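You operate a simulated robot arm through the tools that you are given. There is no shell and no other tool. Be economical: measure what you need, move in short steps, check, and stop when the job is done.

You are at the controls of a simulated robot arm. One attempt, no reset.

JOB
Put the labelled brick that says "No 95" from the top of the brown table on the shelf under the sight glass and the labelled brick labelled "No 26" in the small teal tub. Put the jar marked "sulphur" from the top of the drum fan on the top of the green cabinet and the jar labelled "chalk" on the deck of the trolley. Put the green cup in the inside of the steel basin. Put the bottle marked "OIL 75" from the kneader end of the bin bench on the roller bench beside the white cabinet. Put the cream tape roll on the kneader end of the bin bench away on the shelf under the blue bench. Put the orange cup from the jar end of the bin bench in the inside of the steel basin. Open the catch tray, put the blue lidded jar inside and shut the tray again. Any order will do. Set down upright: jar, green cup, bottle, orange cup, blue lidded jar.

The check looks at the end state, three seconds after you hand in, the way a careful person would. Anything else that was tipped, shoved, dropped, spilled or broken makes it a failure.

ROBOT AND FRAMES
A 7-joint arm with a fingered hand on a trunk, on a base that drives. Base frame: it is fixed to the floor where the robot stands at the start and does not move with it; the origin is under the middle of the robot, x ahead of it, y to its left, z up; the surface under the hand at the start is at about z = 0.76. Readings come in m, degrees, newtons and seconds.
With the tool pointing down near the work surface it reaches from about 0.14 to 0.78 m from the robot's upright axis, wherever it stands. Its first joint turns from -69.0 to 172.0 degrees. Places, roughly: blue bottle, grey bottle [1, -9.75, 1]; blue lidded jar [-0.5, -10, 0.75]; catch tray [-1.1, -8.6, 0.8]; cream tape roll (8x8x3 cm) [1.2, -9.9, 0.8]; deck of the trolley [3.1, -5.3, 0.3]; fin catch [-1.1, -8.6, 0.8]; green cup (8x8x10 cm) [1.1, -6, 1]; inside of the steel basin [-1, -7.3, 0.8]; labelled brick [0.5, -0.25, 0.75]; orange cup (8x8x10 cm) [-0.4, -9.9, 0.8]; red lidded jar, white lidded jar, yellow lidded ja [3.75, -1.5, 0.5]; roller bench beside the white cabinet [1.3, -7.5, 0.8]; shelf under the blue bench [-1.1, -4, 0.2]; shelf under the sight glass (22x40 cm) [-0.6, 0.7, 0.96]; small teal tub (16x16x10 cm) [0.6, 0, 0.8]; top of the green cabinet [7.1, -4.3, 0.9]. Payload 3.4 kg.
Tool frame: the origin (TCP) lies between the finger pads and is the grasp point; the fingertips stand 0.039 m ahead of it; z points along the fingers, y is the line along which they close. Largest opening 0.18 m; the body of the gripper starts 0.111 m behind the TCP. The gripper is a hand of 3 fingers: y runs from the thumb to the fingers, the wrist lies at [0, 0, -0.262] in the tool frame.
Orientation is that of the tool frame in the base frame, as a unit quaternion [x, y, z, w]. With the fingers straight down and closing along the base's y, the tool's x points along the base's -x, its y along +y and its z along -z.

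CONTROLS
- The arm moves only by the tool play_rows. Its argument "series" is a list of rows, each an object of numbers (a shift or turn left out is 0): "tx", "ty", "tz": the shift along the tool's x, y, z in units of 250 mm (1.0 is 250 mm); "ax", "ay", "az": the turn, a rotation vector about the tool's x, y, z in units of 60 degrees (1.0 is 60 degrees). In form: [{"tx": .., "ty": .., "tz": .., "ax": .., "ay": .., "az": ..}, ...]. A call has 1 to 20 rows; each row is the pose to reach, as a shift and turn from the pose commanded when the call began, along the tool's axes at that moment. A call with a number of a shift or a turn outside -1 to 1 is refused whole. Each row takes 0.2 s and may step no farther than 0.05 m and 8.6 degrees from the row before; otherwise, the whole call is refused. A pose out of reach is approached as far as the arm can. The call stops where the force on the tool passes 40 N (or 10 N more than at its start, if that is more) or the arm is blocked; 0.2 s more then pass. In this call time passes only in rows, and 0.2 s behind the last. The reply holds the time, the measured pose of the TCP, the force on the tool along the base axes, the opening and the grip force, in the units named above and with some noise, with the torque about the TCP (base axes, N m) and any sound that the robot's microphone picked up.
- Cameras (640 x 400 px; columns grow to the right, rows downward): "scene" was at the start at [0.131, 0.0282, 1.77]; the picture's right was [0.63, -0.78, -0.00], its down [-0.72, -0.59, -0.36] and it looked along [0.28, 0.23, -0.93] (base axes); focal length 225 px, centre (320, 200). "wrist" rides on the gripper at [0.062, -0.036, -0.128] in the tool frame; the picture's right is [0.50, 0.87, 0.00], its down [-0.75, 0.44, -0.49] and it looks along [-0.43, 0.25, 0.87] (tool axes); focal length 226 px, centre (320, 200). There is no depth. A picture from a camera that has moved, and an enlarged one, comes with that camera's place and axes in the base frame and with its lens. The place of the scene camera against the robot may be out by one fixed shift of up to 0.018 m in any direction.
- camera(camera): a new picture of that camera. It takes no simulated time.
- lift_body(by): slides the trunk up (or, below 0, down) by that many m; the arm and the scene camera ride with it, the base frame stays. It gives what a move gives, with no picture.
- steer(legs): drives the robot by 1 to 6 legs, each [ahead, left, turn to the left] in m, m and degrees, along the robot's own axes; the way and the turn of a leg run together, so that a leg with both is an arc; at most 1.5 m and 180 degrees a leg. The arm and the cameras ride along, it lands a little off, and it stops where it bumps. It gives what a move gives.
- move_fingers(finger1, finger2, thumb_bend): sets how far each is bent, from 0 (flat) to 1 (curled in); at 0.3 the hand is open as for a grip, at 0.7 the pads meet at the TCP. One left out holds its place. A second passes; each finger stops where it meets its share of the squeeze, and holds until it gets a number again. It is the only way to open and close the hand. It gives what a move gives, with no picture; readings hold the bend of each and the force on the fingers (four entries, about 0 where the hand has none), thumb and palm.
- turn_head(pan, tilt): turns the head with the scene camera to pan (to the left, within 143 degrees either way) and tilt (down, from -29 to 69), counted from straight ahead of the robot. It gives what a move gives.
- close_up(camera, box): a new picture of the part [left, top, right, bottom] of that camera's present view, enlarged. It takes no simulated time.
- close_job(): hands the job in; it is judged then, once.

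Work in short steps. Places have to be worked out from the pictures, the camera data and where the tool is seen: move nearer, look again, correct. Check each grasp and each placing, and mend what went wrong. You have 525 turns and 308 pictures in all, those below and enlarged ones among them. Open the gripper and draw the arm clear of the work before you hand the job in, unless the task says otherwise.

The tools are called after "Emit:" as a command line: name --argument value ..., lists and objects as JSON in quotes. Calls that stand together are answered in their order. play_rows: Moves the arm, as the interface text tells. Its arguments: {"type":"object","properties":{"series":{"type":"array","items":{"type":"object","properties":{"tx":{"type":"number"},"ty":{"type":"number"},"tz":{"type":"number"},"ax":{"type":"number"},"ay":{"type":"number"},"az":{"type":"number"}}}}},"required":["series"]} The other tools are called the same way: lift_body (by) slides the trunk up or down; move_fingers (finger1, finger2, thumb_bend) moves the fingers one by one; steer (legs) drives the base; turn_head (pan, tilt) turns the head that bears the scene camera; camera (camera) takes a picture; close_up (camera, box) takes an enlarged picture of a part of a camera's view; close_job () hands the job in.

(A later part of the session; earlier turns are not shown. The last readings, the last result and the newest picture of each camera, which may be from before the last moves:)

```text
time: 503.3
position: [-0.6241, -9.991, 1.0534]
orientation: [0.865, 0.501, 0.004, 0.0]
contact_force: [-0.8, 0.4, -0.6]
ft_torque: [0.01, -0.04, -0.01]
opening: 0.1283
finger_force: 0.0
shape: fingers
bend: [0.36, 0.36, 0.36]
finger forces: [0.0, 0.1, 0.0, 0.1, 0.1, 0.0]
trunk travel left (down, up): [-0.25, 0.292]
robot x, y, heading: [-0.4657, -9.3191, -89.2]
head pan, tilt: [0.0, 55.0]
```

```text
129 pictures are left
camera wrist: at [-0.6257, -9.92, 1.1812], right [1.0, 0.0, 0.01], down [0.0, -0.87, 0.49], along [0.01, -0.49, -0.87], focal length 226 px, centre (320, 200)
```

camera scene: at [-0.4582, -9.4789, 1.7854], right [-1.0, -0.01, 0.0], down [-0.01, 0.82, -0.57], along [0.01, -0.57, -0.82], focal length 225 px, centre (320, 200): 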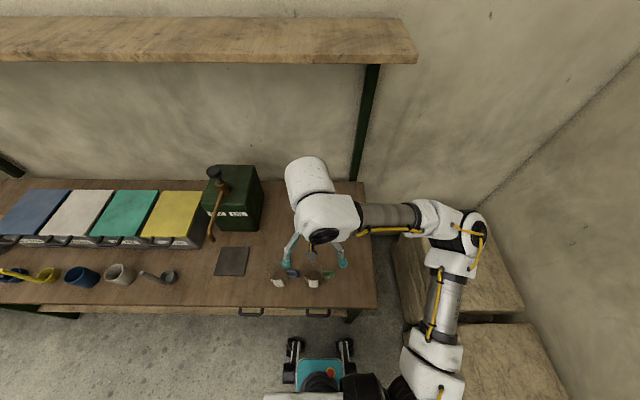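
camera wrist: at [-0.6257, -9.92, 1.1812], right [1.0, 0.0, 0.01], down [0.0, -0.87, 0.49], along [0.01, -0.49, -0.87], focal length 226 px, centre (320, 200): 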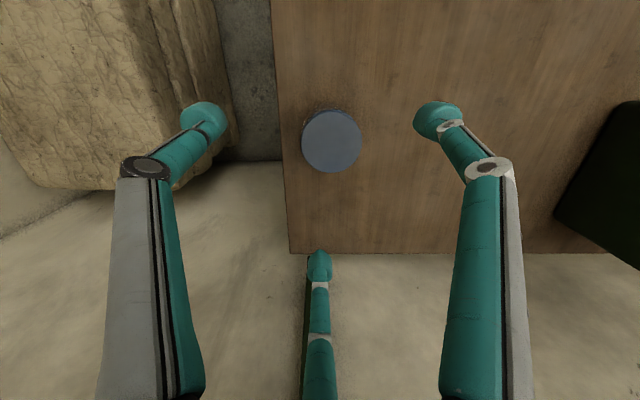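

Emit:
play_rows --series '[{"tx": 0.014, "ty": 0.066, "tz": 0.14}, {"tx": 0.014, "ty": 0.066, "tz": 0.3}, {"tx": 0.014, "ty": 0.066, "tz": 0.45}, {"tx": 0.014, "ty": 0.066, "tz": 0.6}, {"tx": 0.014, "ty": 0.066, "tz": 0.72}]'

Emit:
camera --camera "wrist"

```text
time: 504.5
position: [-0.6027, -9.9946, 0.8741]
orientation: [0.865, 0.502, 0.003, -0.001]
contact_force: [0.8, -0.5, 0.4]
ft_torque: [0.05, 0.01, -0.03]
opening: 0.1282
finger_force: 0.1
shape: fingers
bend: [0.36, 0.36, 0.36]
finger forces: [0.0, 0.0, 0.1, 0.1, 0.0, 0.0]
trunk travel left (down, up): [-0.25, 0.292]
robot x, y, heading: [-0.4635, -9.3172, -89.3]
head pan, tilt: [0.0, 55.0]
```

```text
128 pictures are left
camera wrist: at [-0.6023, -9.9231, 1.002], right [1.0, 0.0, 0.0], down [0.0, -0.87, 0.49], along [0.0, -0.49, -0.87], focal length 226 px, centre (320, 200)
```

wrist: 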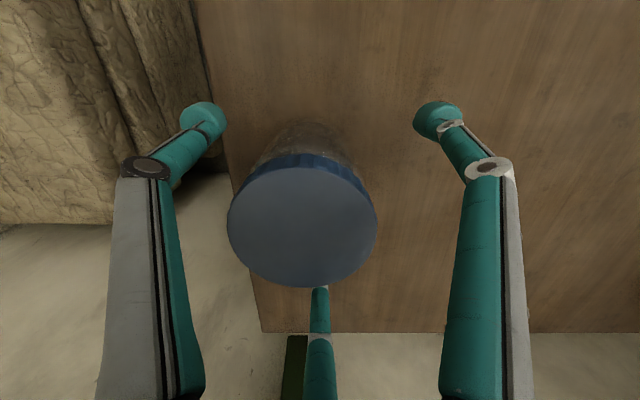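

Emit:
play_rows --series '[{"tx": -0.008, "ty": -0.037, "tz": 0.02}]'

Emit:
move_fingers --finger1 0.7 --finger2 0.7 --thumb_bend 0.7

Emit:
play_rows --series '[{"tz": -0.08}, {"tz": -0.2}, {"tz": -0.35}, {"tz": -0.5}, {"tz": -0.65}, {"tz": -0.8}]'

Emit:
camera --camera "wrist"

```text
time: 504.9
position: [-0.6145, -9.9913, 0.8697]
orientation: [0.865, 0.501, 0.003, -0.001]
contact_force: [-0.7, 0.2, -0.1]
ft_torque: [0.01, -0.01, -0.01]
opening: 0.1279
finger_force: 0.0
shape: fingers
bend: [0.36, 0.36, 0.36]
finger forces: [0.1, 0.0, 0.0, 0.0, 0.0, 0.1]
trunk travel left (down, up): [-0.25, 0.292]
robot x, y, heading: [-0.4682, -9.3182, -89.3]
head pan, tilt: [0.0, 55.0]
```

```text
time: 505.9
position: [-0.6126, -9.9921, 0.8714]
orientation: [0.865, 0.502, 0.002, -0.001]
contact_force: [-1.7, 1.2, 0.9]
ft_torque: [-0.02, -0.07, -0.03]
opening: 0.0548
finger_force: 19.6
shape: fingers
bend: [0.53, 0.53, 0.6]
finger forces: [11.7, 11.2, 0.0, 0.1, 16.0, 0.0]
trunk travel left (down, up): [-0.25, 0.292]
robot x, y, heading: [-0.4695, -9.319, -89.1]
head pan, tilt: [0.0, 55.0]
```

```text
time: 507.3
position: [-0.6126, -9.9935, 1.0701]
orientation: [0.865, 0.501, 0.002, -0.002]
contact_force: [-0.5, -0.2, -2.3]
ft_torque: [-0.02, 0.02, 0.02]
opening: 0.0547
finger_force: 19.3
shape: fingers
bend: [0.52, 0.52, 0.6]
finger forces: [11.8, 10.9, 0.1, 0.0, 15.2, 0.0]
trunk travel left (down, up): [-0.25, 0.292]
robot x, y, heading: [-0.4639, -9.3166, -89.2]
head pan, tilt: [0.0, 55.0]
```

```text
127 pictures are left
camera wrist: at [-0.6136, -9.9206, 1.1981], right [1.0, 0.0, 0.0], down [0.0, -0.87, 0.49], along [0.0, -0.49, -0.87], focal length 226 px, centre (320, 200)
```

wrist: 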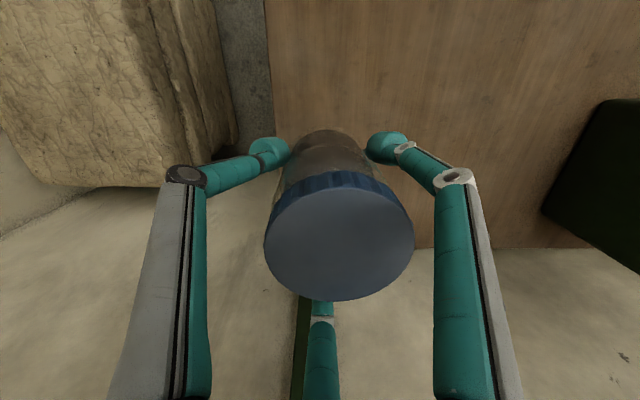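

Held. I retract and drive back in front of the open tray.

Emit:
play_rows --series '[{"tx": 0.16, "tz": -0.08}, {"tx": 0.33, "tz": -0.16}, {"tx": 0.5, "tz": -0.24}, {"tx": 0.67, "tz": -0.32}, {"tx": 0.84, "tz": -0.4}, {"tx": 1.0, "tz": -0.48}]'

Emit:
steer --legs '[[-0.05, 0.5, 0], [-0.65, 0, 0], [0, 0, -90.7], [0.22, 0, 0]]'

Emit:
camera --camera "wrist"

Emit:
camera --camera "scene"

```text
time: 508.7
position: [-0.4888, -9.7739, 1.1926]
orientation: [0.865, 0.501, 0.001, -0.001]
contact_force: [-0.1, 0.6, -2.5]
ft_torque: [-0.02, 0.01, 0.0]
opening: 0.0542
finger_force: 18.5
shape: fingers
bend: [0.52, 0.52, 0.6]
finger forces: [11.8, 10.8, 0.1, 0.0, 14.8, 0.1]
trunk travel left (down, up): [-0.25, 0.292]
robot x, y, heading: [-0.467, -9.314, -89.0]
head pan, tilt: [0.0, 55.0]
```

```text
time: 520.0
position: [-0.6588, -8.5833, 1.1901]
orientation: [0.966, -0.26, 0.003, -0.001]
contact_force: [0.0, -0.5, -2.3]
ft_torque: [0.06, -0.05, 0.0]
opening: 0.054
finger_force: 18.2
shape: fingers
bend: [0.52, 0.52, 0.61]
finger forces: [10.9, 11.4, 0.0, 0.1, 14.4, 0.0]
trunk travel left (down, up): [-0.25, 0.292]
robot x, y, heading: [-0.1968, -8.6067, -179.3]
head pan, tilt: [0.0, 55.0]
```

```text
126 pictures are left
camera wrist: at [-0.5863, -8.5842, 1.3175], right [0.0, -1.0, 0.0], down [-0.87, 0.0, 0.49], along [-0.49, 0.0, -0.87], focal length 226 px, centre (320, 200)
```

wrist: 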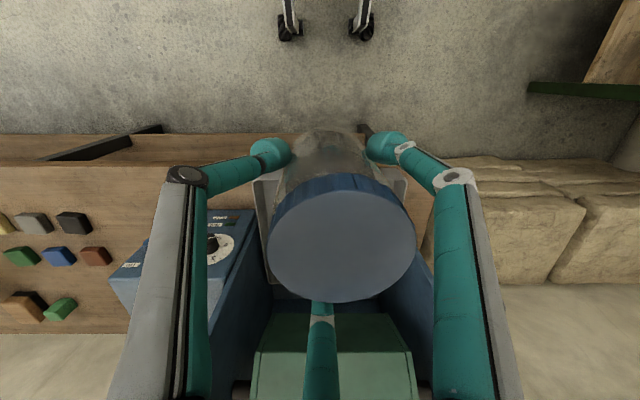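

```text
125 pictures are left
camera scene: at [-0.3555, -8.6105, 1.7852], right [-0.01, 1.0, 0.0], down [0.82, 0.01, -0.57], along [-0.57, -0.01, -0.82], focal length 225 px, centre (320, 200)
```

scene: 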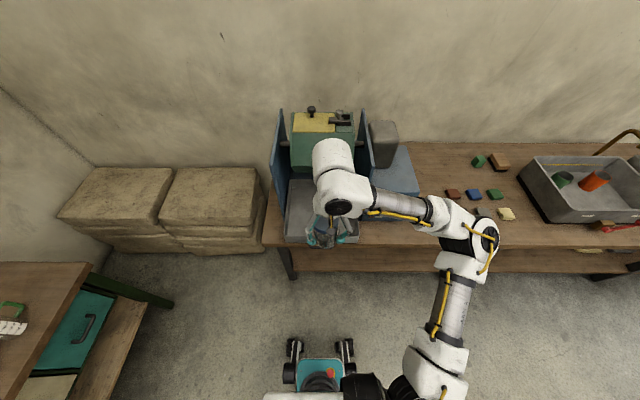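

I bring the jar over the front part of the open tray at [-0.842, -8.61].

Emit:
play_rows --series '[{"tx": -0.1, "ty": 0.08, "tz": 0.1}, {"tx": -0.2, "ty": 0.16, "tz": 0.2}, {"tx": -0.3, "ty": 0.24, "tz": 0.28}, {"tx": -0.4, "ty": 0.32, "tz": 0.36}, {"tx": -0.49, "ty": 0.39, "tz": 0.42}, {"tx": -0.58, "ty": 0.46, "tz": 0.48}]'

Emit:
camera --camera "wrist"

Emit:
close_up --camera "scene" --box '[250, 90, 430, 270]'

```text
time: 521.5
position: [-0.8374, -8.6094, 1.0695]
orientation: [0.966, -0.259, 0.001, -0.002]
contact_force: [0.0, 0.4, -3.6]
ft_torque: [0.03, -0.06, 0.03]
opening: 0.0536
finger_force: 18.2
shape: fingers
bend: [0.52, 0.52, 0.61]
finger forces: [10.7, 11.2, 0.0, 0.0, 14.4, 0.0]
trunk travel left (down, up): [-0.25, 0.292]
robot x, y, heading: [-0.1997, -8.6051, -179.2]
head pan, tilt: [0.0, 55.0]
```

```text
124 pictures are left
camera wrist: at [-0.766, -8.6093, 1.1973], right [0.0, -1.0, 0.0], down [-0.87, 0.0, 0.49], along [-0.49, 0.0, -0.87], focal length 226 px, centre (320, 200)
```

wrist: 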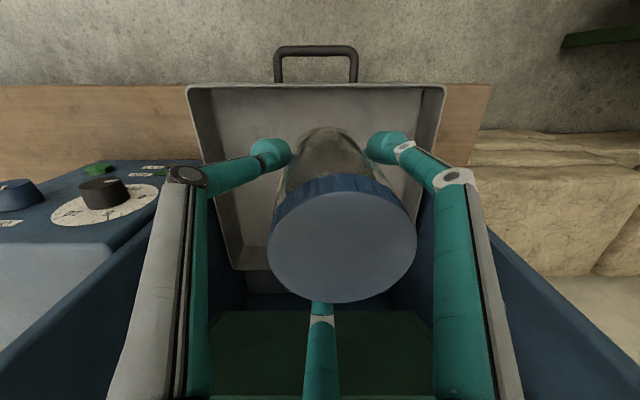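

```text
2.22 times, centred on (340, 180) of scene
camera zoom: at [-0.3584, -8.6063, 1.7848], right [-0.01, 1.0, 0.0], down [0.82, 0.0, -0.57], along [-0.57, -0.01, -0.82], focal length 500 px, centre (276, 244)
```

zoom: 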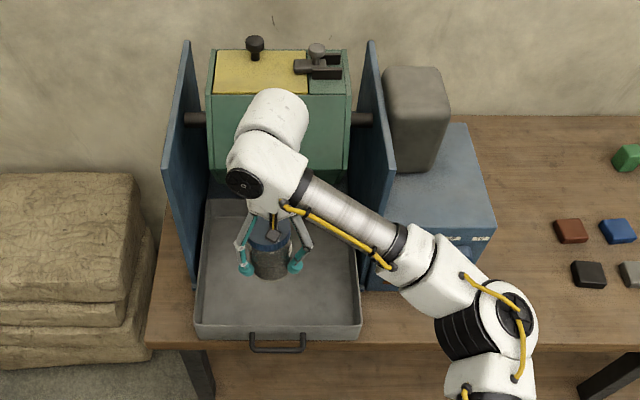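

Emit:
play_rows --series '[{"tz": 0.14}, {"tz": 0.28}, {"tz": 0.4}, {"tz": 0.5}, {"tz": 0.55}]'

Emit:
play_rows --series '[{"tz": 0.015}, {"tz": 0.03}]'

Emit:
camera --camera "wrist"

```text
time: 522.6
position: [-0.8365, -8.6115, 0.9335]
orientation: [0.966, -0.258, 0.0, 0.0]
contact_force: [0.5, -0.5, -2.9]
ft_torque: [0.0, -0.03, -0.01]
opening: 0.0535
finger_force: 18.0
shape: fingers
bend: [0.52, 0.52, 0.61]
finger forces: [10.8, 11.2, 0.0, 0.0, 14.3, 0.0]
trunk travel left (down, up): [-0.25, 0.292]
robot x, y, heading: [-0.196, -8.608, -179.7]
head pan, tilt: [0.0, 55.0]
```

```text
time: 523.2
position: [-0.8375, -8.61, 0.9261]
orientation: [0.966, -0.259, 0.001, -0.002]
contact_force: [0.2, 0.0, -2.9]
ft_torque: [0.0, 0.0, 0.0]
opening: 0.0535
finger_force: 18.2
shape: fingers
bend: [0.52, 0.52, 0.61]
finger forces: [10.7, 11.2, 0.0, 0.0, 14.2, 0.0]
trunk travel left (down, up): [-0.25, 0.292]
robot x, y, heading: [-0.1992, -8.6051, -179.6]
head pan, tilt: [0.0, 55.0]
```

```text
122 pictures are left
camera wrist: at [-0.7649, -8.6104, 1.0529], right [0.0, -1.0, 0.0], down [-0.87, 0.0, 0.49], along [-0.49, 0.0, -0.87], focal length 226 px, centre (320, 200)
```

wrist: 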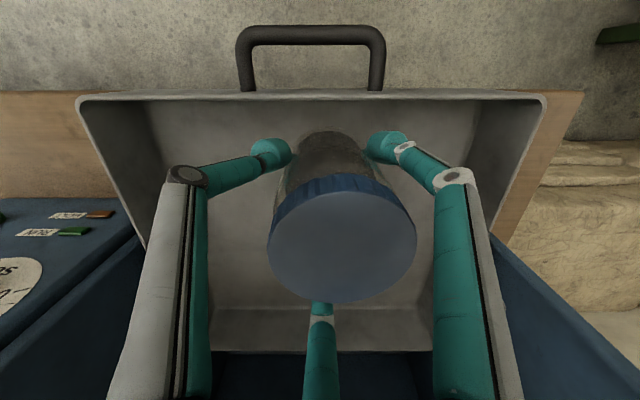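

Emit:
play_rows --series '[{"tz": 0.012}, {"tz": 0.024}, {"tz": 0.036}]'

Emit:
play_rows --series '[{"tz": 0.012}, {"tz": 0.024}]'

```text
time: 524.0
position: [-0.8364, -8.6095, 0.9173]
orientation: [0.966, -0.26, 0.001, -0.002]
contact_force: [0.6, 0.0, -2.9]
ft_torque: [0.02, 0.0, 0.03]
opening: 0.0537
finger_force: 18.1
shape: fingers
bend: [0.52, 0.52, 0.61]
finger forces: [10.8, 11.2, 0.0, 0.0, 14.2, 0.0]
trunk travel left (down, up): [-0.25, 0.292]
robot x, y, heading: [-0.1972, -8.61, -179.4]
head pan, tilt: [0.0, 55.0]
```

```text
time: 524.6
position: [-0.8368, -8.6111, 0.9109]
orientation: [0.966, -0.259, 0.0, 0.0]
contact_force: [-0.4, -0.5, -3.0]
ft_torque: [0.0, 0.0, 0.0]
opening: 0.0534
finger_force: 18.0
shape: fingers
bend: [0.52, 0.52, 0.61]
finger forces: [10.6, 11.3, 0.0, 0.1, 14.3, 0.1]
trunk travel left (down, up): [-0.25, 0.292]
robot x, y, heading: [-0.1963, -8.6035, -179.5]
head pan, tilt: [0.0, 55.0]
```

Emit:
play_rows --series '[{"tz": 0.012}, {"tz": 0.024}, {"tz": 0.036}]'

Emit:
play_rows --series '[{"tz": 0.008}, {"tz": 0.016}]'

```text
time: 525.5
position: [-0.8363, -8.6094, 0.9018]
orientation: [0.966, -0.259, 0.001, -0.001]
contact_force: [0.0, 0.2, -2.8]
ft_torque: [0.0, -0.01, 0.0]
opening: 0.0536
finger_force: 17.3
shape: fingers
bend: [0.52, 0.52, 0.61]
finger forces: [10.7, 11.2, 0.1, 0.0, 14.1, 0.0]
trunk travel left (down, up): [-0.25, 0.292]
robot x, y, heading: [-0.1952, -8.6052, -179.3]
head pan, tilt: [0.0, 55.0]
```

```text
time: 526.0
position: [-0.8375, -8.6111, 0.8965]
orientation: [0.966, -0.26, 0.002, -0.001]
contact_force: [-0.5, 0.0, -3.1]
ft_torque: [0.03, -0.03, -0.01]
opening: 0.0535
finger_force: 18.4
shape: fingers
bend: [0.52, 0.52, 0.61]
finger forces: [10.7, 11.2, 0.1, 0.1, 14.2, 0.1]
trunk travel left (down, up): [-0.25, 0.292]
robot x, y, heading: [-0.1988, -8.6074, -179.5]
head pan, tilt: [0.0, 55.0]
```

Emit:
play_rows --series '[{"tz": 0.01}, {"tz": 0.02}, {"tz": 0.03}]'

Emit:
play_rows --series '[{"tz": 0.008}, {"tz": 0.016}]'

```text
time: 526.9
position: [-0.8363, -8.6101, 0.8909]
orientation: [0.966, -0.259, 0.0, -0.001]
contact_force: [0.0, 1.2, 1.9]
ft_torque: [-0.09, 0.04, 0.0]
opening: 0.0535
finger_force: 18.7
shape: fingers
bend: [0.52, 0.52, 0.61]
finger forces: [10.5, 11.2, 0.0, 0.0, 14.7, 0.0]
trunk travel left (down, up): [-0.25, 0.292]
robot x, y, heading: [-0.1933, -8.6077, -179.5]
head pan, tilt: [0.0, 55.0]
```

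```text
time: 527.5
position: [-0.8354, -8.611, 0.8891]
orientation: [0.966, -0.26, -0.001, 0.0]
contact_force: [0.0, 1.4, 12.9]
ft_torque: [-0.22, 0.11, -0.02]
opening: 0.0533
finger_force: 18.6
shape: fingers
bend: [0.53, 0.52, 0.61]
finger forces: [10.6, 11.3, 0.0, 0.0, 15.8, 0.1]
trunk travel left (down, up): [-0.25, 0.292]
robot x, y, heading: [-0.1961, -8.6063, -179.4]
head pan, tilt: [0.0, 55.0]
```

Contact on the tray floor. I release narrowly and rise.

Emit:
move_fingers --finger1 0.44 --finger2 0.44 --thumb_bend 0.44

Emit:
play_rows --series '[{"tz": -0.1}, {"tz": -0.2}, {"tz": -0.35}, {"tz": -0.5}, {"tz": -0.65}, {"tz": -0.8}]'

Emit:
camera --camera "wrist"

```text
time: 528.5
position: [-0.8364, -8.6108, 0.8862]
orientation: [0.966, -0.259, 0.001, -0.001]
contact_force: [0.7, 0.9, -0.3]
ft_torque: [-0.02, 0.04, 0.0]
opening: 0.0963
finger_force: 0.0
shape: fingers
bend: [0.44, 0.44, 0.44]
finger forces: [0.0, 0.0, 0.1, 0.0, 0.1, 0.0]
trunk travel left (down, up): [-0.25, 0.292]
robot x, y, heading: [-0.199, -8.6053, -179.7]
head pan, tilt: [0.0, 55.0]
```

```text
time: 529.9
position: [-0.8349, -8.6115, 1.0886]
orientation: [0.966, -0.26, 0.0, -0.001]
contact_force: [-0.9, -0.4, -0.3]
ft_torque: [-0.01, 0.02, 0.03]
opening: 0.0963
finger_force: 0.0
shape: fingers
bend: [0.44, 0.44, 0.44]
finger forces: [0.0, 0.1, 0.1, 0.0, 0.1, 0.0]
trunk travel left (down, up): [-0.25, 0.292]
robot x, y, heading: [-0.1962, -8.6037, -179.4]
head pan, tilt: [0.0, 55.0]
```

```text
121 pictures are left
camera wrist: at [-0.7638, -8.6108, 1.215], right [0.0, -1.0, 0.0], down [-0.87, 0.0, 0.49], along [-0.49, 0.0, -0.87], focal length 226 px, centre (320, 200)
```

wrist: 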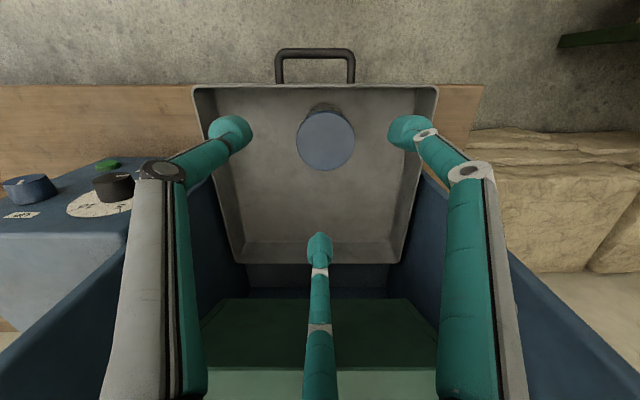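

The jar stands in the tray. To shut it, I'll push the handle bar from outside with the extended finger2. I pull the hand back first.

Emit:
play_rows --series '[{"tx": 0.14, "ty": -0.082}, {"tx": 0.28, "ty": -0.163}, {"tx": 0.42, "ty": -0.245}, {"tx": 0.56, "ty": -0.326}, {"tx": 0.7, "ty": -0.408}, {"tx": 0.85, "ty": -0.49}]'

Emit:
move_fingers --finger1 0.95 --finger2 0.27 --thumb_bend 0.95

Emit:
play_rows --series '[{"tz": 0.15}, {"tz": 0.3}, {"tz": 0.45}, {"tz": 0.6}, {"tz": 0.74}]'

Emit:
camera --camera "wrist"

```text
time: 531.2
position: [-0.5901, -8.6122, 1.0873]
orientation: [0.966, -0.26, 0.0, 0.0]
contact_force: [0.9, 0.2, -0.6]
ft_torque: [-0.01, 0.05, 0.03]
opening: 0.0962
finger_force: 0.1
shape: fingers
bend: [0.44, 0.44, 0.44]
finger forces: [0.1, 0.0, 0.0, 0.0, 0.0, 0.1]
trunk travel left (down, up): [-0.25, 0.292]
robot x, y, heading: [-0.1958, -8.6044, -179.3]
head pan, tilt: [0.0, 55.0]
```

```text
time: 532.2
position: [-0.5914, -8.6116, 1.0875]
orientation: [0.966, -0.258, 0.001, -0.001]
contact_force: [0.4, -0.5, 0.6]
ft_torque: [0.01, -0.01, 0.04]
opening: 0.057
finger_force: 0.1
shape: fingers
bend: [0.95, 0.27, 0.91]
finger forces: [0.0, 0.0, 0.0, 0.0, 0.0, 0.1]
trunk travel left (down, up): [-0.25, 0.292]
robot x, y, heading: [-0.198, -8.6056, -179.3]
head pan, tilt: [0.0, 55.0]
```

```text
time: 533.5
position: [-0.5905, -8.6094, 0.9024]
orientation: [0.965, -0.26, 0.002, 0.0]
contact_force: [-0.2, 0.1, -0.6]
ft_torque: [-0.02, -0.01, 0.01]
opening: 0.0567
finger_force: 0.2
shape: fingers
bend: [0.95, 0.27, 0.91]
finger forces: [0.0, 0.1, 0.0, 0.1, 0.0, 0.0]
trunk travel left (down, up): [-0.25, 0.292]
robot x, y, heading: [-0.1954, -8.6072, -179.6]
head pan, tilt: [0.0, 55.0]
```

```text
120 pictures are left
camera wrist: at [-0.5191, -8.6106, 1.0294], right [0.0, -1.0, 0.0], down [-0.87, 0.0, 0.49], along [-0.49, 0.0, -0.87], focal length 226 px, centre (320, 200)
```

wrist: 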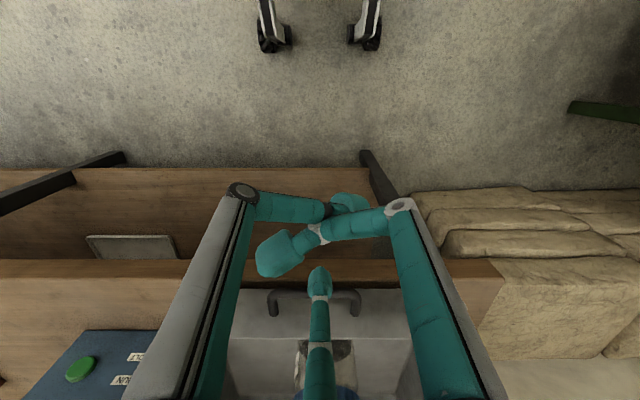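

The fingertip faces the handle bar. I lower slightly and push towards -x.

Emit:
play_rows --series '[{"tz": 0.06}, {"tz": 0.06, "tx": -0.07, "ty": 0.04}, {"tz": 0.06, "tx": -0.14, "ty": 0.081}, {"tz": 0.06, "tx": -0.21, "ty": 0.122}, {"tz": 0.06, "tx": -0.28, "ty": 0.163}]'

Emit:
camera --camera "wrist"

```text
time: 534.6
position: [-0.6729, -8.61, 0.8857]
orientation: [0.966, -0.259, 0.001, -0.001]
contact_force: [0.3, -0.5, -0.5]
ft_torque: [0.01, -0.03, -0.03]
opening: 0.0573
finger_force: 0.4
shape: fingers
bend: [0.95, 0.28, 0.91]
finger forces: [0.0, 0.4, 0.1, 0.1, 0.0, 0.1]
trunk travel left (down, up): [-0.25, 0.292]
robot x, y, heading: [-0.1954, -8.6058, -179.7]
head pan, tilt: [0.0, 55.0]
```

```text
119 pictures are left
camera wrist: at [-0.601, -8.611, 1.0135], right [0.0, -1.0, 0.0], down [-0.87, 0.0, 0.49], along [-0.49, 0.0, -0.87], focal length 226 px, centre (320, 200)
```

wrist: 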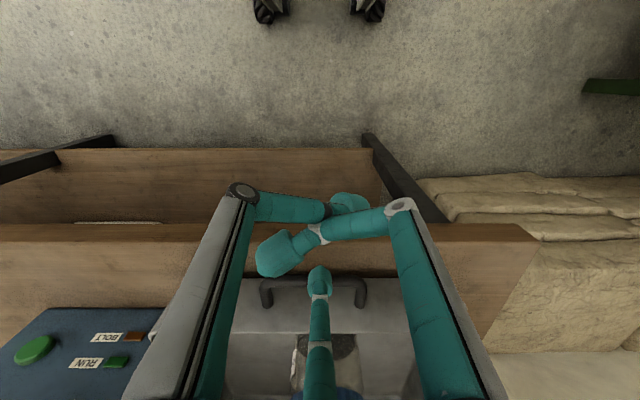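

It slides in. I continue.

Emit:
play_rows --series '[{"tx": -0.06, "ty": 0.035}, {"tx": -0.12, "ty": 0.07}, {"tx": -0.18, "ty": 0.104}, {"tx": -0.24, "ty": 0.139}, {"tx": -0.3, "ty": 0.174}]'

Emit:
play_rows --series '[{"tx": -0.02, "ty": 0.012}, {"tx": -0.04, "ty": 0.023}, {"tx": -0.06, "ty": 0.035}, {"tx": -0.08, "ty": 0.046}]'

Emit:
camera --camera "wrist"

```text
time: 535.9
position: [-0.7594, -8.6124, 0.8859]
orientation: [0.966, -0.259, 0.001, -0.001]
contact_force: [0.4, 0.7, -1.0]
ft_torque: [-0.01, -0.06, 0.02]
opening: 0.057
finger_force: 0.2
shape: fingers
bend: [0.95, 0.28, 0.91]
finger forces: [0.1, 0.7, 0.0, 0.0, 0.1, 0.0]
trunk travel left (down, up): [-0.25, 0.292]
robot x, y, heading: [-0.1985, -8.6089, -179.3]
head pan, tilt: [0.0, 55.0]
```

```text
time: 536.9
position: [-0.7819, -8.6127, 0.8866]
orientation: [0.966, -0.258, 0.001, -0.001]
contact_force: [1.8, -0.2, 0.0]
ft_torque: [0.01, -0.07, -0.01]
opening: 0.0569
finger_force: 0.6
shape: fingers
bend: [0.95, 0.29, 0.91]
finger forces: [0.0, 1.3, 0.0, 0.0, 0.0, 0.0]
trunk travel left (down, up): [-0.25, 0.292]
robot x, y, heading: [-0.1984, -8.6072, -179.4]
head pan, tilt: [0.0, 55.0]
```

```text
118 pictures are left
camera wrist: at [-0.7095, -8.6115, 1.0136], right [0.0, -1.0, 0.0], down [-0.87, 0.0, 0.49], along [-0.49, 0.0, -0.87], focal length 226 px, centre (320, 200)
```

wrist: 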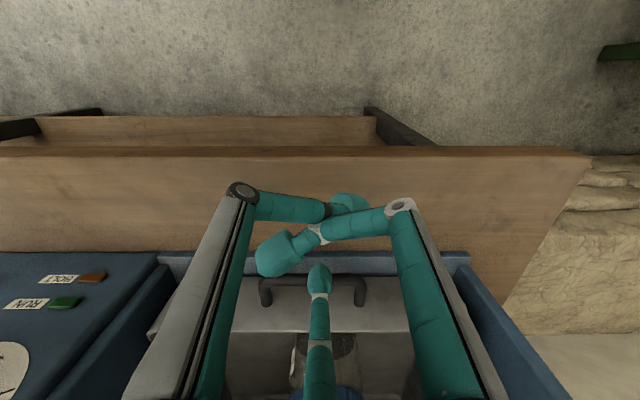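

Emit:
play_rows --series '[{"tx": -0.02, "ty": 0.012}, {"tx": -0.04, "ty": 0.023}, {"tx": -0.055, "ty": 0.032}]'

Emit:
close_up --camera "wrist" --box '[150, 200, 490, 400]'

Emit:
close_up --camera "scene" --box '[250, 90, 430, 270]'

```text
time: 537.6
position: [-0.7962, -8.6109, 0.8869]
orientation: [0.966, -0.259, 0.002, -0.002]
contact_force: [10.4, -1.1, 4.6]
ft_torque: [-0.07, 0.06, 0.05]
opening: 0.0572
finger_force: 5.4
shape: fingers
bend: [0.95, 0.37, 0.91]
finger forces: [0.0, 11.5, 0.0, 0.0, 0.1, 0.0]
trunk travel left (down, up): [-0.25, 0.292]
robot x, y, heading: [-0.1971, -8.6082, -179.6]
head pan, tilt: [0.0, 55.0]
```

```text
1.88 times, centred on (320, 300) of wrist
camera zoom: at [-0.7241, -8.6113, 1.0144], right [0.0, -1.0, 0.0], down [-0.87, 0.0, 0.49], along [-0.49, 0.0, -0.87], focal length 426 px, centre (320, 12)
```

zoom: 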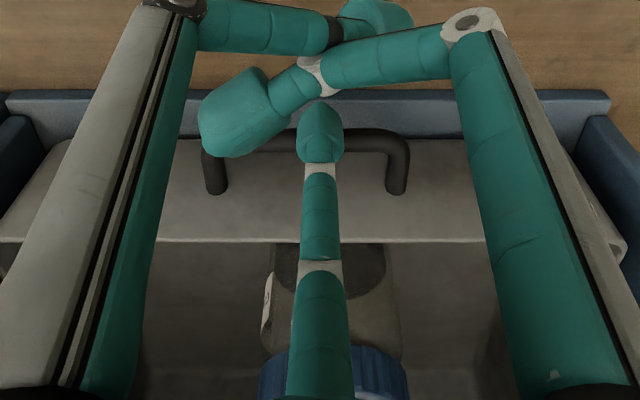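

```text
2.22 times, centred on (340, 180) of scene
camera zoom: at [-0.3513, -8.6078, 1.7857], right [-0.01, 1.0, 0.0], down [0.82, 0.01, -0.57], along [-0.57, -0.01, -0.82], focal length 500 px, centre (276, 244)
```

zoom: 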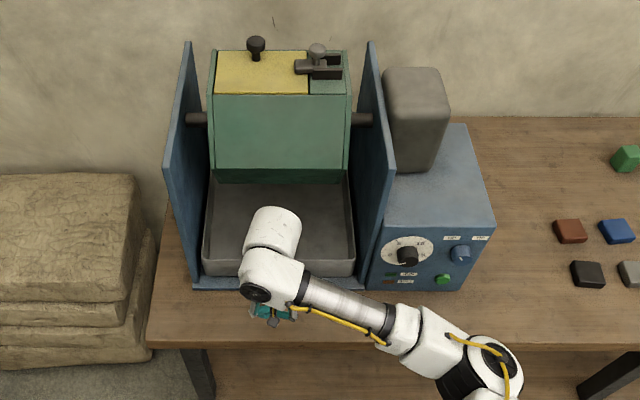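

The tray has reached its stop (11 N). I back off and check.

Emit:
play_rows --series '[{"tx": 0.1, "ty": -0.058}, {"tx": 0.25, "ty": -0.145}, {"tx": 0.4, "ty": -0.232}, {"tx": 0.4, "ty": -0.232, "tz": -0.15}, {"tx": 0.4, "ty": -0.232, "tz": -0.3}, {"tx": 0.4, "ty": -0.232, "tz": -0.45}, {"tx": 0.4, "ty": -0.232, "tz": -0.6}, {"tx": 0.4, "ty": -0.232, "tz": -0.78}]'

Emit:
move_fingers --finger1 0.36 --finger2 0.36 --thumb_bend 0.36

Emit:
camera --camera "wrist"

Emit:
close_up --camera "scene" --box '[250, 90, 430, 270]'

```text
time: 539.5
position: [-0.6822, -8.6123, 1.0814]
orientation: [0.966, -0.259, 0.0, -0.002]
contact_force: [0.4, -0.7, -0.4]
ft_torque: [0.01, -0.01, 0.03]
opening: 0.0569
finger_force: 0.0
shape: fingers
bend: [0.95, 0.27, 0.91]
finger forces: [0.0, 0.0, 0.1, 0.1, 0.0, 0.0]
trunk travel left (down, up): [-0.25, 0.292]
robot x, y, heading: [-0.1954, -8.6077, -179.3]
head pan, tilt: [0.0, 55.0]
```

```text
time: 540.5
position: [-0.6833, -8.6112, 1.0808]
orientation: [0.966, -0.26, 0.001, -0.002]
contact_force: [-0.1, -0.4, -0.1]
ft_torque: [0.0, 0.01, 0.0]
opening: 0.1281
finger_force: 0.1
shape: fingers
bend: [0.36, 0.36, 0.36]
finger forces: [0.0, 0.1, 0.0, 0.0, 0.2, 0.1]
trunk travel left (down, up): [-0.25, 0.292]
robot x, y, heading: [-0.1982, -8.6066, -179.4]
head pan, tilt: [0.0, 55.0]
```

```text
115 pictures are left
camera wrist: at [-0.6108, -8.6113, 1.2087], right [0.0, -1.0, 0.0], down [-0.87, 0.0, 0.49], along [-0.49, 0.0, -0.87], focal length 226 px, centre (320, 200)
```

wrist: 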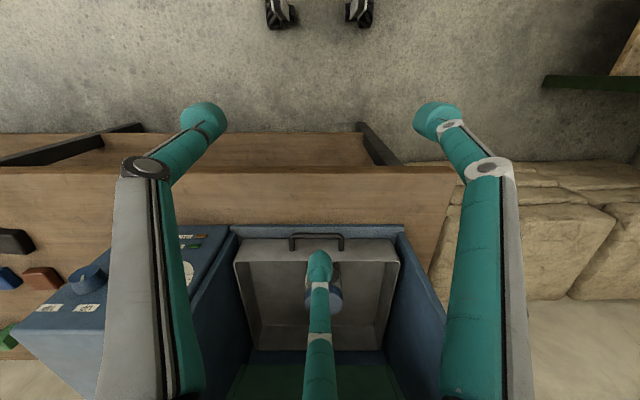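

```text
2.22 times, centred on (340, 180) of scene
camera zoom: at [-0.3546, -8.6074, 1.7853], right [-0.01, 1.0, 0.0], down [0.82, 0.01, -0.57], along [-0.57, -0.01, -0.82], focal length 500 px, centre (276, 244)
```

zoom: 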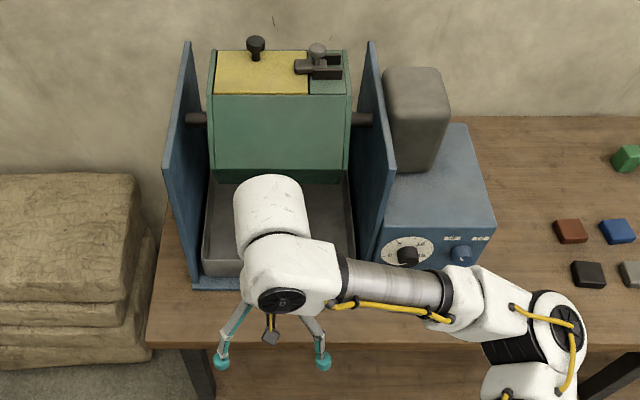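

Tray is shut with the jar inside. Next I go to the kneader end of the bin bench; first I turn and look at the surroundings.

Emit:
play_rows --series '[{"tz": -0.15}, {"tz": -0.3}, {"tz": -0.45}]'

Emit:
steer --legs '[[-0.25, 0, 0], [0, 0, 90]]'

Emit:
turn_head --pan 80 --tilt 35

Emit:
camera --camera "scene"

```text
time: 541.2
position: [-0.6809, -8.613, 1.195]
orientation: [0.966, -0.259, 0.0, -0.001]
contact_force: [-0.6, 0.0, 0.9]
ft_torque: [0.01, 0.04, 0.02]
opening: 0.1279
finger_force: 0.1
shape: fingers
bend: [0.36, 0.36, 0.36]
finger forces: [0.1, 0.1, 0.0, 0.1, 0.0, 0.0]
trunk travel left (down, up): [-0.25, 0.292]
robot x, y, heading: [-0.1962, -8.6042, -179.3]
head pan, tilt: [0.0, 55.0]
```

```text
time: 546.9
position: [0.0623, -9.0893, 1.1938]
orientation: [0.863, 0.505, 0.0, -0.001]
contact_force: [-0.3, 0.1, -0.8]
ft_torque: [-0.01, -0.02, 0.05]
opening: 0.1281
finger_force: 0.0
shape: fingers
bend: [0.36, 0.36, 0.36]
finger forces: [0.0, 0.0, 0.0, 0.0, 0.0, 0.0]
trunk travel left (down, up): [-0.25, 0.292]
robot x, y, heading: [0.0495, -8.6031, -89.1]
head pan, tilt: [0.0, 55.0]
```

```text
time: 548.4
position: [0.0649, -9.0873, 1.1951]
orientation: [0.863, 0.505, -0.002, -0.001]
contact_force: [-0.1, -0.1, -0.6]
ft_torque: [0.01, 0.05, -0.03]
opening: 0.1279
finger_force: 0.0
shape: fingers
bend: [0.36, 0.36, 0.36]
finger forces: [0.0, 0.0, 0.1, 0.0, 0.0, 0.1]
trunk travel left (down, up): [-0.25, 0.292]
robot x, y, heading: [0.0512, -8.6044, -88.8]
head pan, tilt: [80.0, 35.0]
```

```text
113 pictures are left
camera scene: at [0.1364, -8.7089, 1.814], right [-0.15, -0.99, 0.0], down [-0.56, 0.09, -0.82], along [0.81, -0.12, -0.57], focal length 225 px, centre (320, 200)
```

scene: 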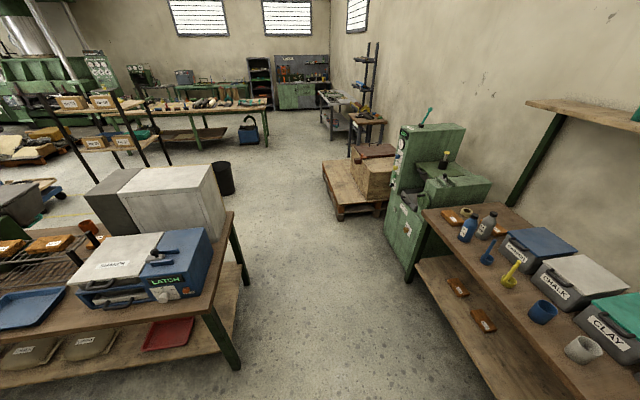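

Emit:
steer --legs '[[0.1, 0.97, -0.9], [0.55, 0, 0]]'

Emit:
turn_head --pan 10 --tilt 50

Emit:
camera --camera "scene"

Emit:
camera --camera "wrist"

```text
time: 556.3
position: [1.0346, -9.7258, 1.1953]
orientation: [0.867, 0.498, -0.003, -0.002]
contact_force: [0.4, 0.4, -1.0]
ft_torque: [0.01, 0.02, 0.02]
opening: 0.1283
finger_force: 0.0
shape: fingers
bend: [0.36, 0.36, 0.36]
finger forces: [0.0, 0.0, 0.0, 0.1, 0.0, 0.0]
trunk travel left (down, up): [-0.25, 0.292]
robot x, y, heading: [1.0269, -9.2423, -89.6]
head pan, tilt: [80.0, 35.0]
```

```text
time: 557.7
position: [1.0346, -9.722, 1.1962]
orientation: [0.867, 0.498, -0.004, 0.0]
contact_force: [-0.2, 0.3, -0.2]
ft_torque: [-0.01, -0.04, 0.01]
opening: 0.1284
finger_force: 0.1
shape: fingers
bend: [0.36, 0.36, 0.36]
finger forces: [0.0, 0.1, 0.2, 0.0, 0.0, 0.0]
trunk travel left (down, up): [-0.25, 0.292]
robot x, y, heading: [1.0245, -9.2416, -89.9]
head pan, tilt: [10.0, 50.0]
```

```text
112 pictures are left
camera scene: at [1.0356, -9.4096, 1.7919], right [-0.98, -0.18, 0.0], down [-0.14, 0.76, -0.64], along [0.12, -0.63, -0.77], focal length 225 px, centre (320, 200)
```

scene: 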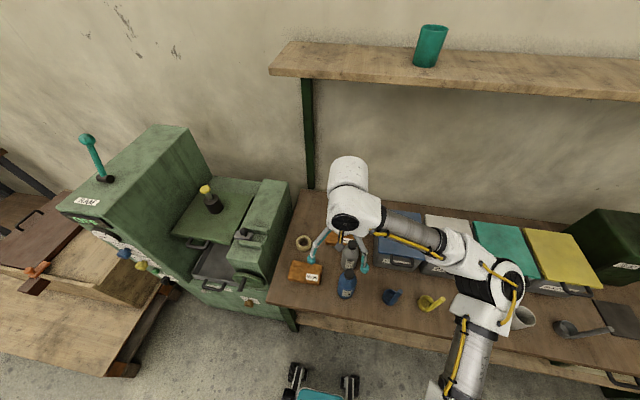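

```text
111 pictures are left
camera wrist: at [1.0362, -9.6494, 1.3233], right [1.0, 0.0, -0.01], down [0.0, -0.87, 0.49], along [-0.01, -0.49, -0.87], focal length 226 px, centre (320, 200)
```

wrist: 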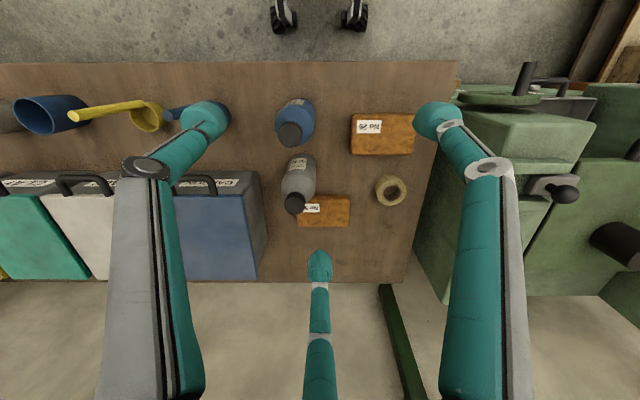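

Emit:
close_up --camera "scene" --box '[280, 220, 380, 310]'

Emit:
close_up --camera "wrist" --box '[260, 80, 440, 240]'

```text
4.44 times, centred on (330, 265) of scene
camera zoom: at [1.0356, -9.4096, 1.7919], right [-0.98, -0.18, 0.0], down [-0.14, 0.76, -0.64], along [0.12, -0.63, -0.77], focal length 1001 px, centre (276, -89)
```

zoom: 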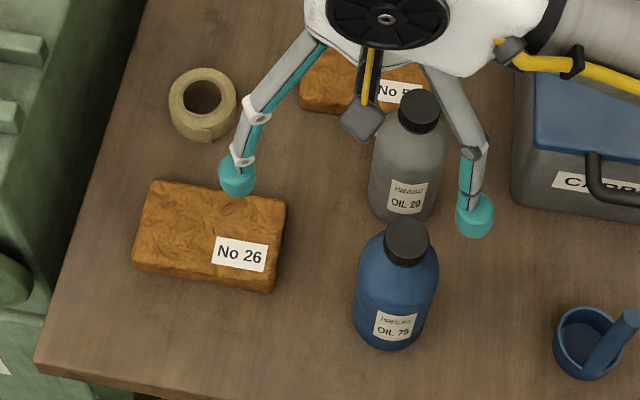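

```text
2.50 times, centred on (350, 160) of wrist
camera zoom: at [1.0362, -9.6494, 1.3233], right [1.0, 0.0, -0.01], down [0.0, -0.87, 0.49], along [-0.01, -0.49, -0.87], focal length 565 px, centre (245, 300)
```

zoom: 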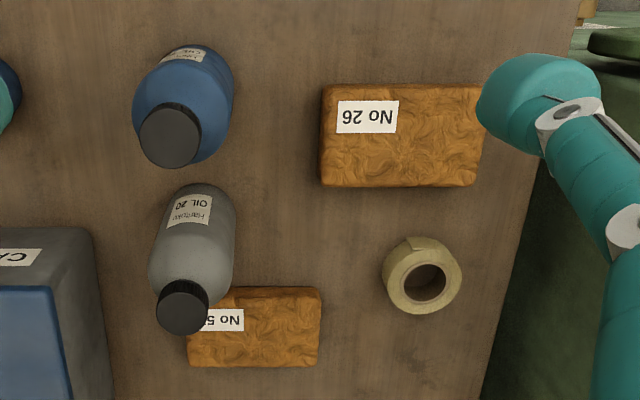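

OIL 75 is the blue bottle at about [0.985, -9.728]; the grey one (OIL 20) is 11 cm behind. I turn the hand 60° so no finger points at the grey bottle, and centre above.

Emit:
move_fingers --finger1 0.39 --finger2 0.39 --thumb_bend 0.39

Emit:
play_rows --series '[{"tx": -0.03, "ty": -0.04, "az": -0.125}, {"tx": -0.06, "ty": -0.08, "az": -0.25}, {"tx": -0.09, "ty": -0.12, "az": -0.375}, {"tx": -0.12, "ty": -0.16, "az": -0.5}, {"tx": -0.12, "ty": -0.16, "az": -0.625}, {"tx": -0.12, "ty": -0.16, "az": -0.75}, {"tx": -0.12, "ty": -0.16, "az": -0.875}, {"tx": -0.12, "ty": -0.16, "az": -1.0}]'

Emit:
camera --camera "wrist"

```text
time: 558.7
position: [1.037, -9.7232, 1.1972]
orientation: [0.867, 0.498, -0.004, 0.0]
contact_force: [-0.8, -0.9, 0.5]
ft_torque: [0.03, 0.05, 0.02]
opening: 0.1175
finger_force: 0.1
shape: fingers
bend: [0.39, 0.39, 0.39]
finger forces: [0.0, 0.0, 0.1, 0.0, 0.1, 0.0]
trunk travel left (down, up): [-0.25, 0.292]
robot x, y, heading: [1.0262, -9.2457, -89.7]
head pan, tilt: [10.0, 50.0]
```

```text
time: 560.5
position: [0.9868, -9.7267, 1.196]
orientation: [0.501, 0.866, -0.003, -0.003]
contact_force: [0.5, 0.5, 0.0]
ft_torque: [0.0, 0.0, -0.02]
opening: 0.1174
finger_force: 0.0
shape: fingers
bend: [0.39, 0.39, 0.39]
finger forces: [0.0, 0.0, 0.1, 0.1, 0.0, 0.0]
trunk travel left (down, up): [-0.25, 0.292]
robot x, y, heading: [1.026, -9.2429, -89.6]
head pan, tilt: [10.0, 50.0]
```

```text
108 pictures are left
camera wrist: at [0.9248, -9.6911, 1.324], right [0.5, 0.87, -0.01], down [0.76, -0.43, 0.49], along [0.42, -0.25, -0.87], focal length 226 px, centre (320, 200)
```

wrist: 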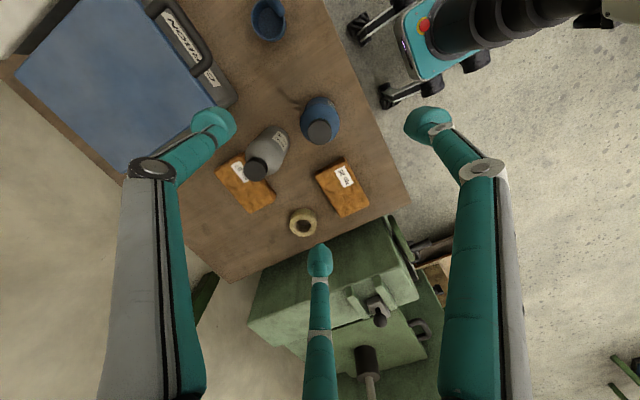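

Emit:
play_rows --series '[{"tx": -0.017, "ty": -0.01, "tz": 0.16}, {"tx": -0.017, "ty": -0.01, "tz": 0.32}, {"tx": -0.017, "ty": -0.01, "tz": 0.48}, {"tx": -0.017, "ty": -0.01, "tz": 0.64}, {"tx": -0.017, "ty": -0.01, "tz": 0.76}]'

Emit:
camera --camera "wrist"

```text
time: 561.7
position: [0.9856, -9.7339, 1.0051]
orientation: [0.502, 0.865, -0.003, -0.002]
contact_force: [0.2, 0.1, 1.0]
ft_torque: [0.03, 0.01, -0.01]
opening: 0.1171
finger_force: 0.1
shape: fingers
bend: [0.39, 0.39, 0.39]
finger forces: [0.0, 0.0, 0.0, 0.1, 0.0, 0.0]
trunk travel left (down, up): [-0.25, 0.292]
robot x, y, heading: [1.0275, -9.2446, -89.7]
head pan, tilt: [10.0, 50.0]
```

```text
107 pictures are left
camera wrist: at [0.9236, -9.6967, 1.133], right [0.5, 0.86, -0.01], down [0.76, -0.44, 0.49], along [0.42, -0.25, -0.87], focal length 226 px, centre (320, 200)
```

wrist: 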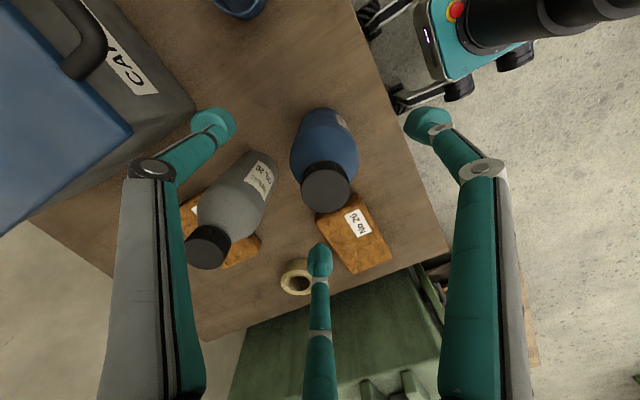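

Emit:
play_rows --series '[{"tz": 0.12}, {"tz": 0.24}, {"tz": 0.34}, {"tz": 0.4}]'

Emit:
camera --camera "wrist"

Emit:
close_up --camera "scene" --box '[280, 200, 400, 310]'

```text
time: 562.7
position: [0.9855, -9.733, 0.9062]
orientation: [0.501, 0.865, -0.002, -0.002]
contact_force: [0.4, 0.4, -0.4]
ft_torque: [0.01, -0.01, -0.03]
opening: 0.1171
finger_force: 0.1
shape: fingers
bend: [0.39, 0.39, 0.39]
finger forces: [0.0, 0.0, 0.1, 0.0, 0.0, 0.0]
trunk travel left (down, up): [-0.25, 0.292]
robot x, y, heading: [1.0229, -9.243, -89.8]
head pan, tilt: [10.0, 50.0]
```

```text
106 pictures are left
camera wrist: at [0.9227, -9.6968, 1.034], right [0.5, 0.86, -0.01], down [0.76, -0.44, 0.49], along [0.42, -0.25, -0.87], focal length 226 px, centre (320, 200)
```

wrist: 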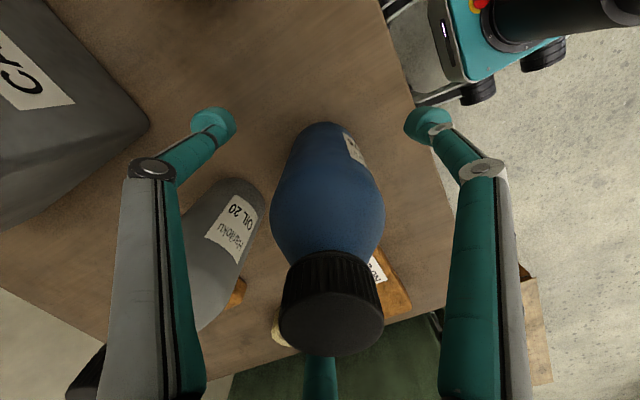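

```text
3.64 times, centred on (340, 255) of scene
camera zoom: at [1.035, -9.4097, 1.7919], right [-0.98, -0.18, 0.0], down [-0.14, 0.76, -0.64], along [0.12, -0.63, -0.77], focal length 819 px, centre (247, 0)
```

zoom: 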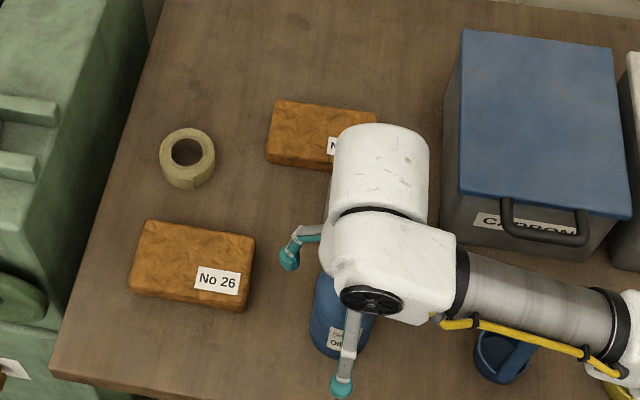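

Emit:
play_rows --series '[{"tz": 0.03}, {"tz": 0.06}]'

Emit:
move_fingers --finger1 0.75 --finger2 0.75 --thumb_bend 0.75

Emit:
play_rows --series '[{"tz": -0.04}, {"tz": -0.08}]'

Emit:
camera --camera "wrist"

```text
time: 563.3
position: [0.9839, -9.7332, 0.8922]
orientation: [0.502, 0.865, -0.003, -0.003]
contact_force: [-0.8, -0.4, -0.6]
ft_torque: [-0.02, 0.01, -0.01]
opening: 0.1172
finger_force: 0.2
shape: fingers
bend: [0.39, 0.39, 0.39]
finger forces: [0.0, 0.0, 0.1, 0.0, 0.1, 0.0]
trunk travel left (down, up): [-0.25, 0.292]
robot x, y, heading: [1.0247, -9.244, -89.7]
head pan, tilt: [10.0, 50.0]
```

```text
time: 564.3
position: [0.9844, -9.7325, 0.8918]
orientation: [0.501, 0.865, -0.003, -0.003]
contact_force: [-0.3, -1.6, 1.5]
ft_torque: [0.05, -0.1, 0.02]
opening: 0.0457
finger_force: 19.6
shape: fingers
bend: [0.55, 0.53, 0.63]
finger forces: [11.4, 12.2, 0.0, 0.0, 15.8, 0.0]
trunk travel left (down, up): [-0.25, 0.292]
robot x, y, heading: [1.0248, -9.2405, -89.8]
head pan, tilt: [10.0, 50.0]
```

```text
time: 564.9
position: [0.9832, -9.7342, 0.9113]
orientation: [0.501, 0.865, -0.003, -0.003]
contact_force: [-0.4, 0.7, -4.4]
ft_torque: [-0.01, 0.05, 0.0]
opening: 0.0454
finger_force: 18.7
shape: fingers
bend: [0.54, 0.53, 0.64]
finger forces: [10.7, 11.8, 0.0, 0.0, 15.0, 0.0]
trunk travel left (down, up): [-0.25, 0.292]
robot x, y, heading: [1.0254, -9.247, -89.8]
head pan, tilt: [10.0, 50.0]
```

```text
104 pictures are left
camera wrist: at [0.9226, -9.6972, 1.0393], right [0.5, 0.86, -0.01], down [0.76, -0.44, 0.49], along [0.42, -0.25, -0.87], focal length 226 px, centre (320, 200)
```

wrist: 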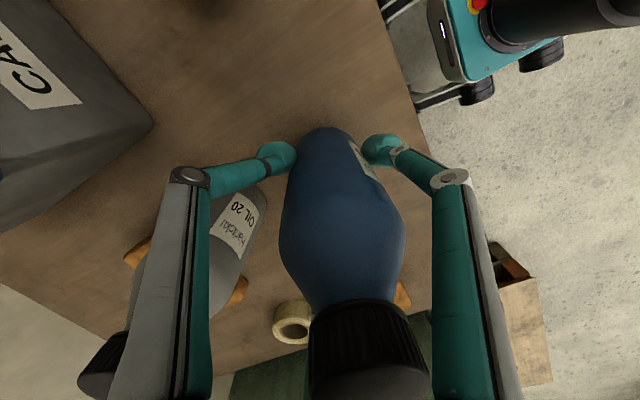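

The bottle is held upright. I lift it clear and back away from the bench.

Emit:
play_rows --series '[{"tz": -0.15}, {"tz": -0.3}, {"tz": -0.45}, {"tz": -0.6}, {"tz": -0.75}, {"tz": -0.9}, {"tz": -1.0}]'

Emit:
steer --legs '[[-0.45, 0.1, 0], [0, 0, 90]]'

Emit:
turn_head --pan 60 --tilt 35

Emit:
camera --camera "scene"

```text
time: 566.5
position: [0.9862, -9.7319, 1.1625]
orientation: [0.501, 0.865, -0.003, -0.002]
contact_force: [0.0, 0.2, -5.1]
ft_torque: [0.01, 0.06, -0.01]
opening: 0.0452
finger_force: 19.3
shape: fingers
bend: [0.54, 0.53, 0.64]
finger forces: [10.6, 11.9, 0.1, 0.1, 14.9, 0.0]
trunk travel left (down, up): [-0.25, 0.292]
robot x, y, heading: [1.0248, -9.2466, -89.5]
head pan, tilt: [10.0, 50.0]
```

```text
time: 573.1
position: [1.6129, -8.8216, 1.1616]
orientation: [-0.264, 0.964, -0.004, 0.0]
contact_force: [0.6, 0.2, -5.0]
ft_torque: [-0.08, -0.01, 0.0]
opening: 0.045
finger_force: 18.3
shape: fingers
bend: [0.54, 0.53, 0.64]
finger forces: [10.0, 11.9, 0.1, 0.0, 14.8, 0.1]
trunk travel left (down, up): [-0.25, 0.292]
robot x, y, heading: [1.1246, -8.7934, 1.1]
head pan, tilt: [10.0, 50.0]
```

```text
time: 574.3
position: [1.6087, -8.8209, 1.1631]
orientation: [-0.265, 0.964, -0.004, 0.0]
contact_force: [0.1, 0.1, -5.1]
ft_torque: [-0.05, -0.02, -0.03]
opening: 0.0446
finger_force: 18.6
shape: fingers
bend: [0.54, 0.53, 0.65]
finger forces: [10.4, 12.0, 0.0, 0.0, 14.9, 0.1]
trunk travel left (down, up): [-0.25, 0.292]
robot x, y, heading: [1.1231, -8.7878, 1.2]
head pan, tilt: [60.0, 35.0]
```

```text
103 pictures are left
camera scene: at [1.2524, -8.7208, 1.8138], right [0.88, -0.48, -0.01], down [-0.28, -0.5, -0.82], along [0.39, 0.72, -0.57], focal length 225 px, centre (320, 200)
```

scene: 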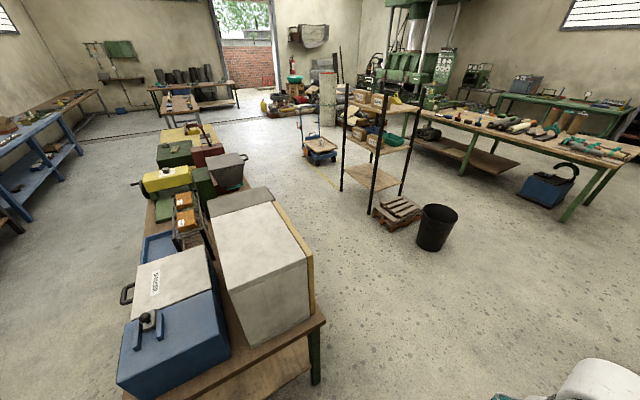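

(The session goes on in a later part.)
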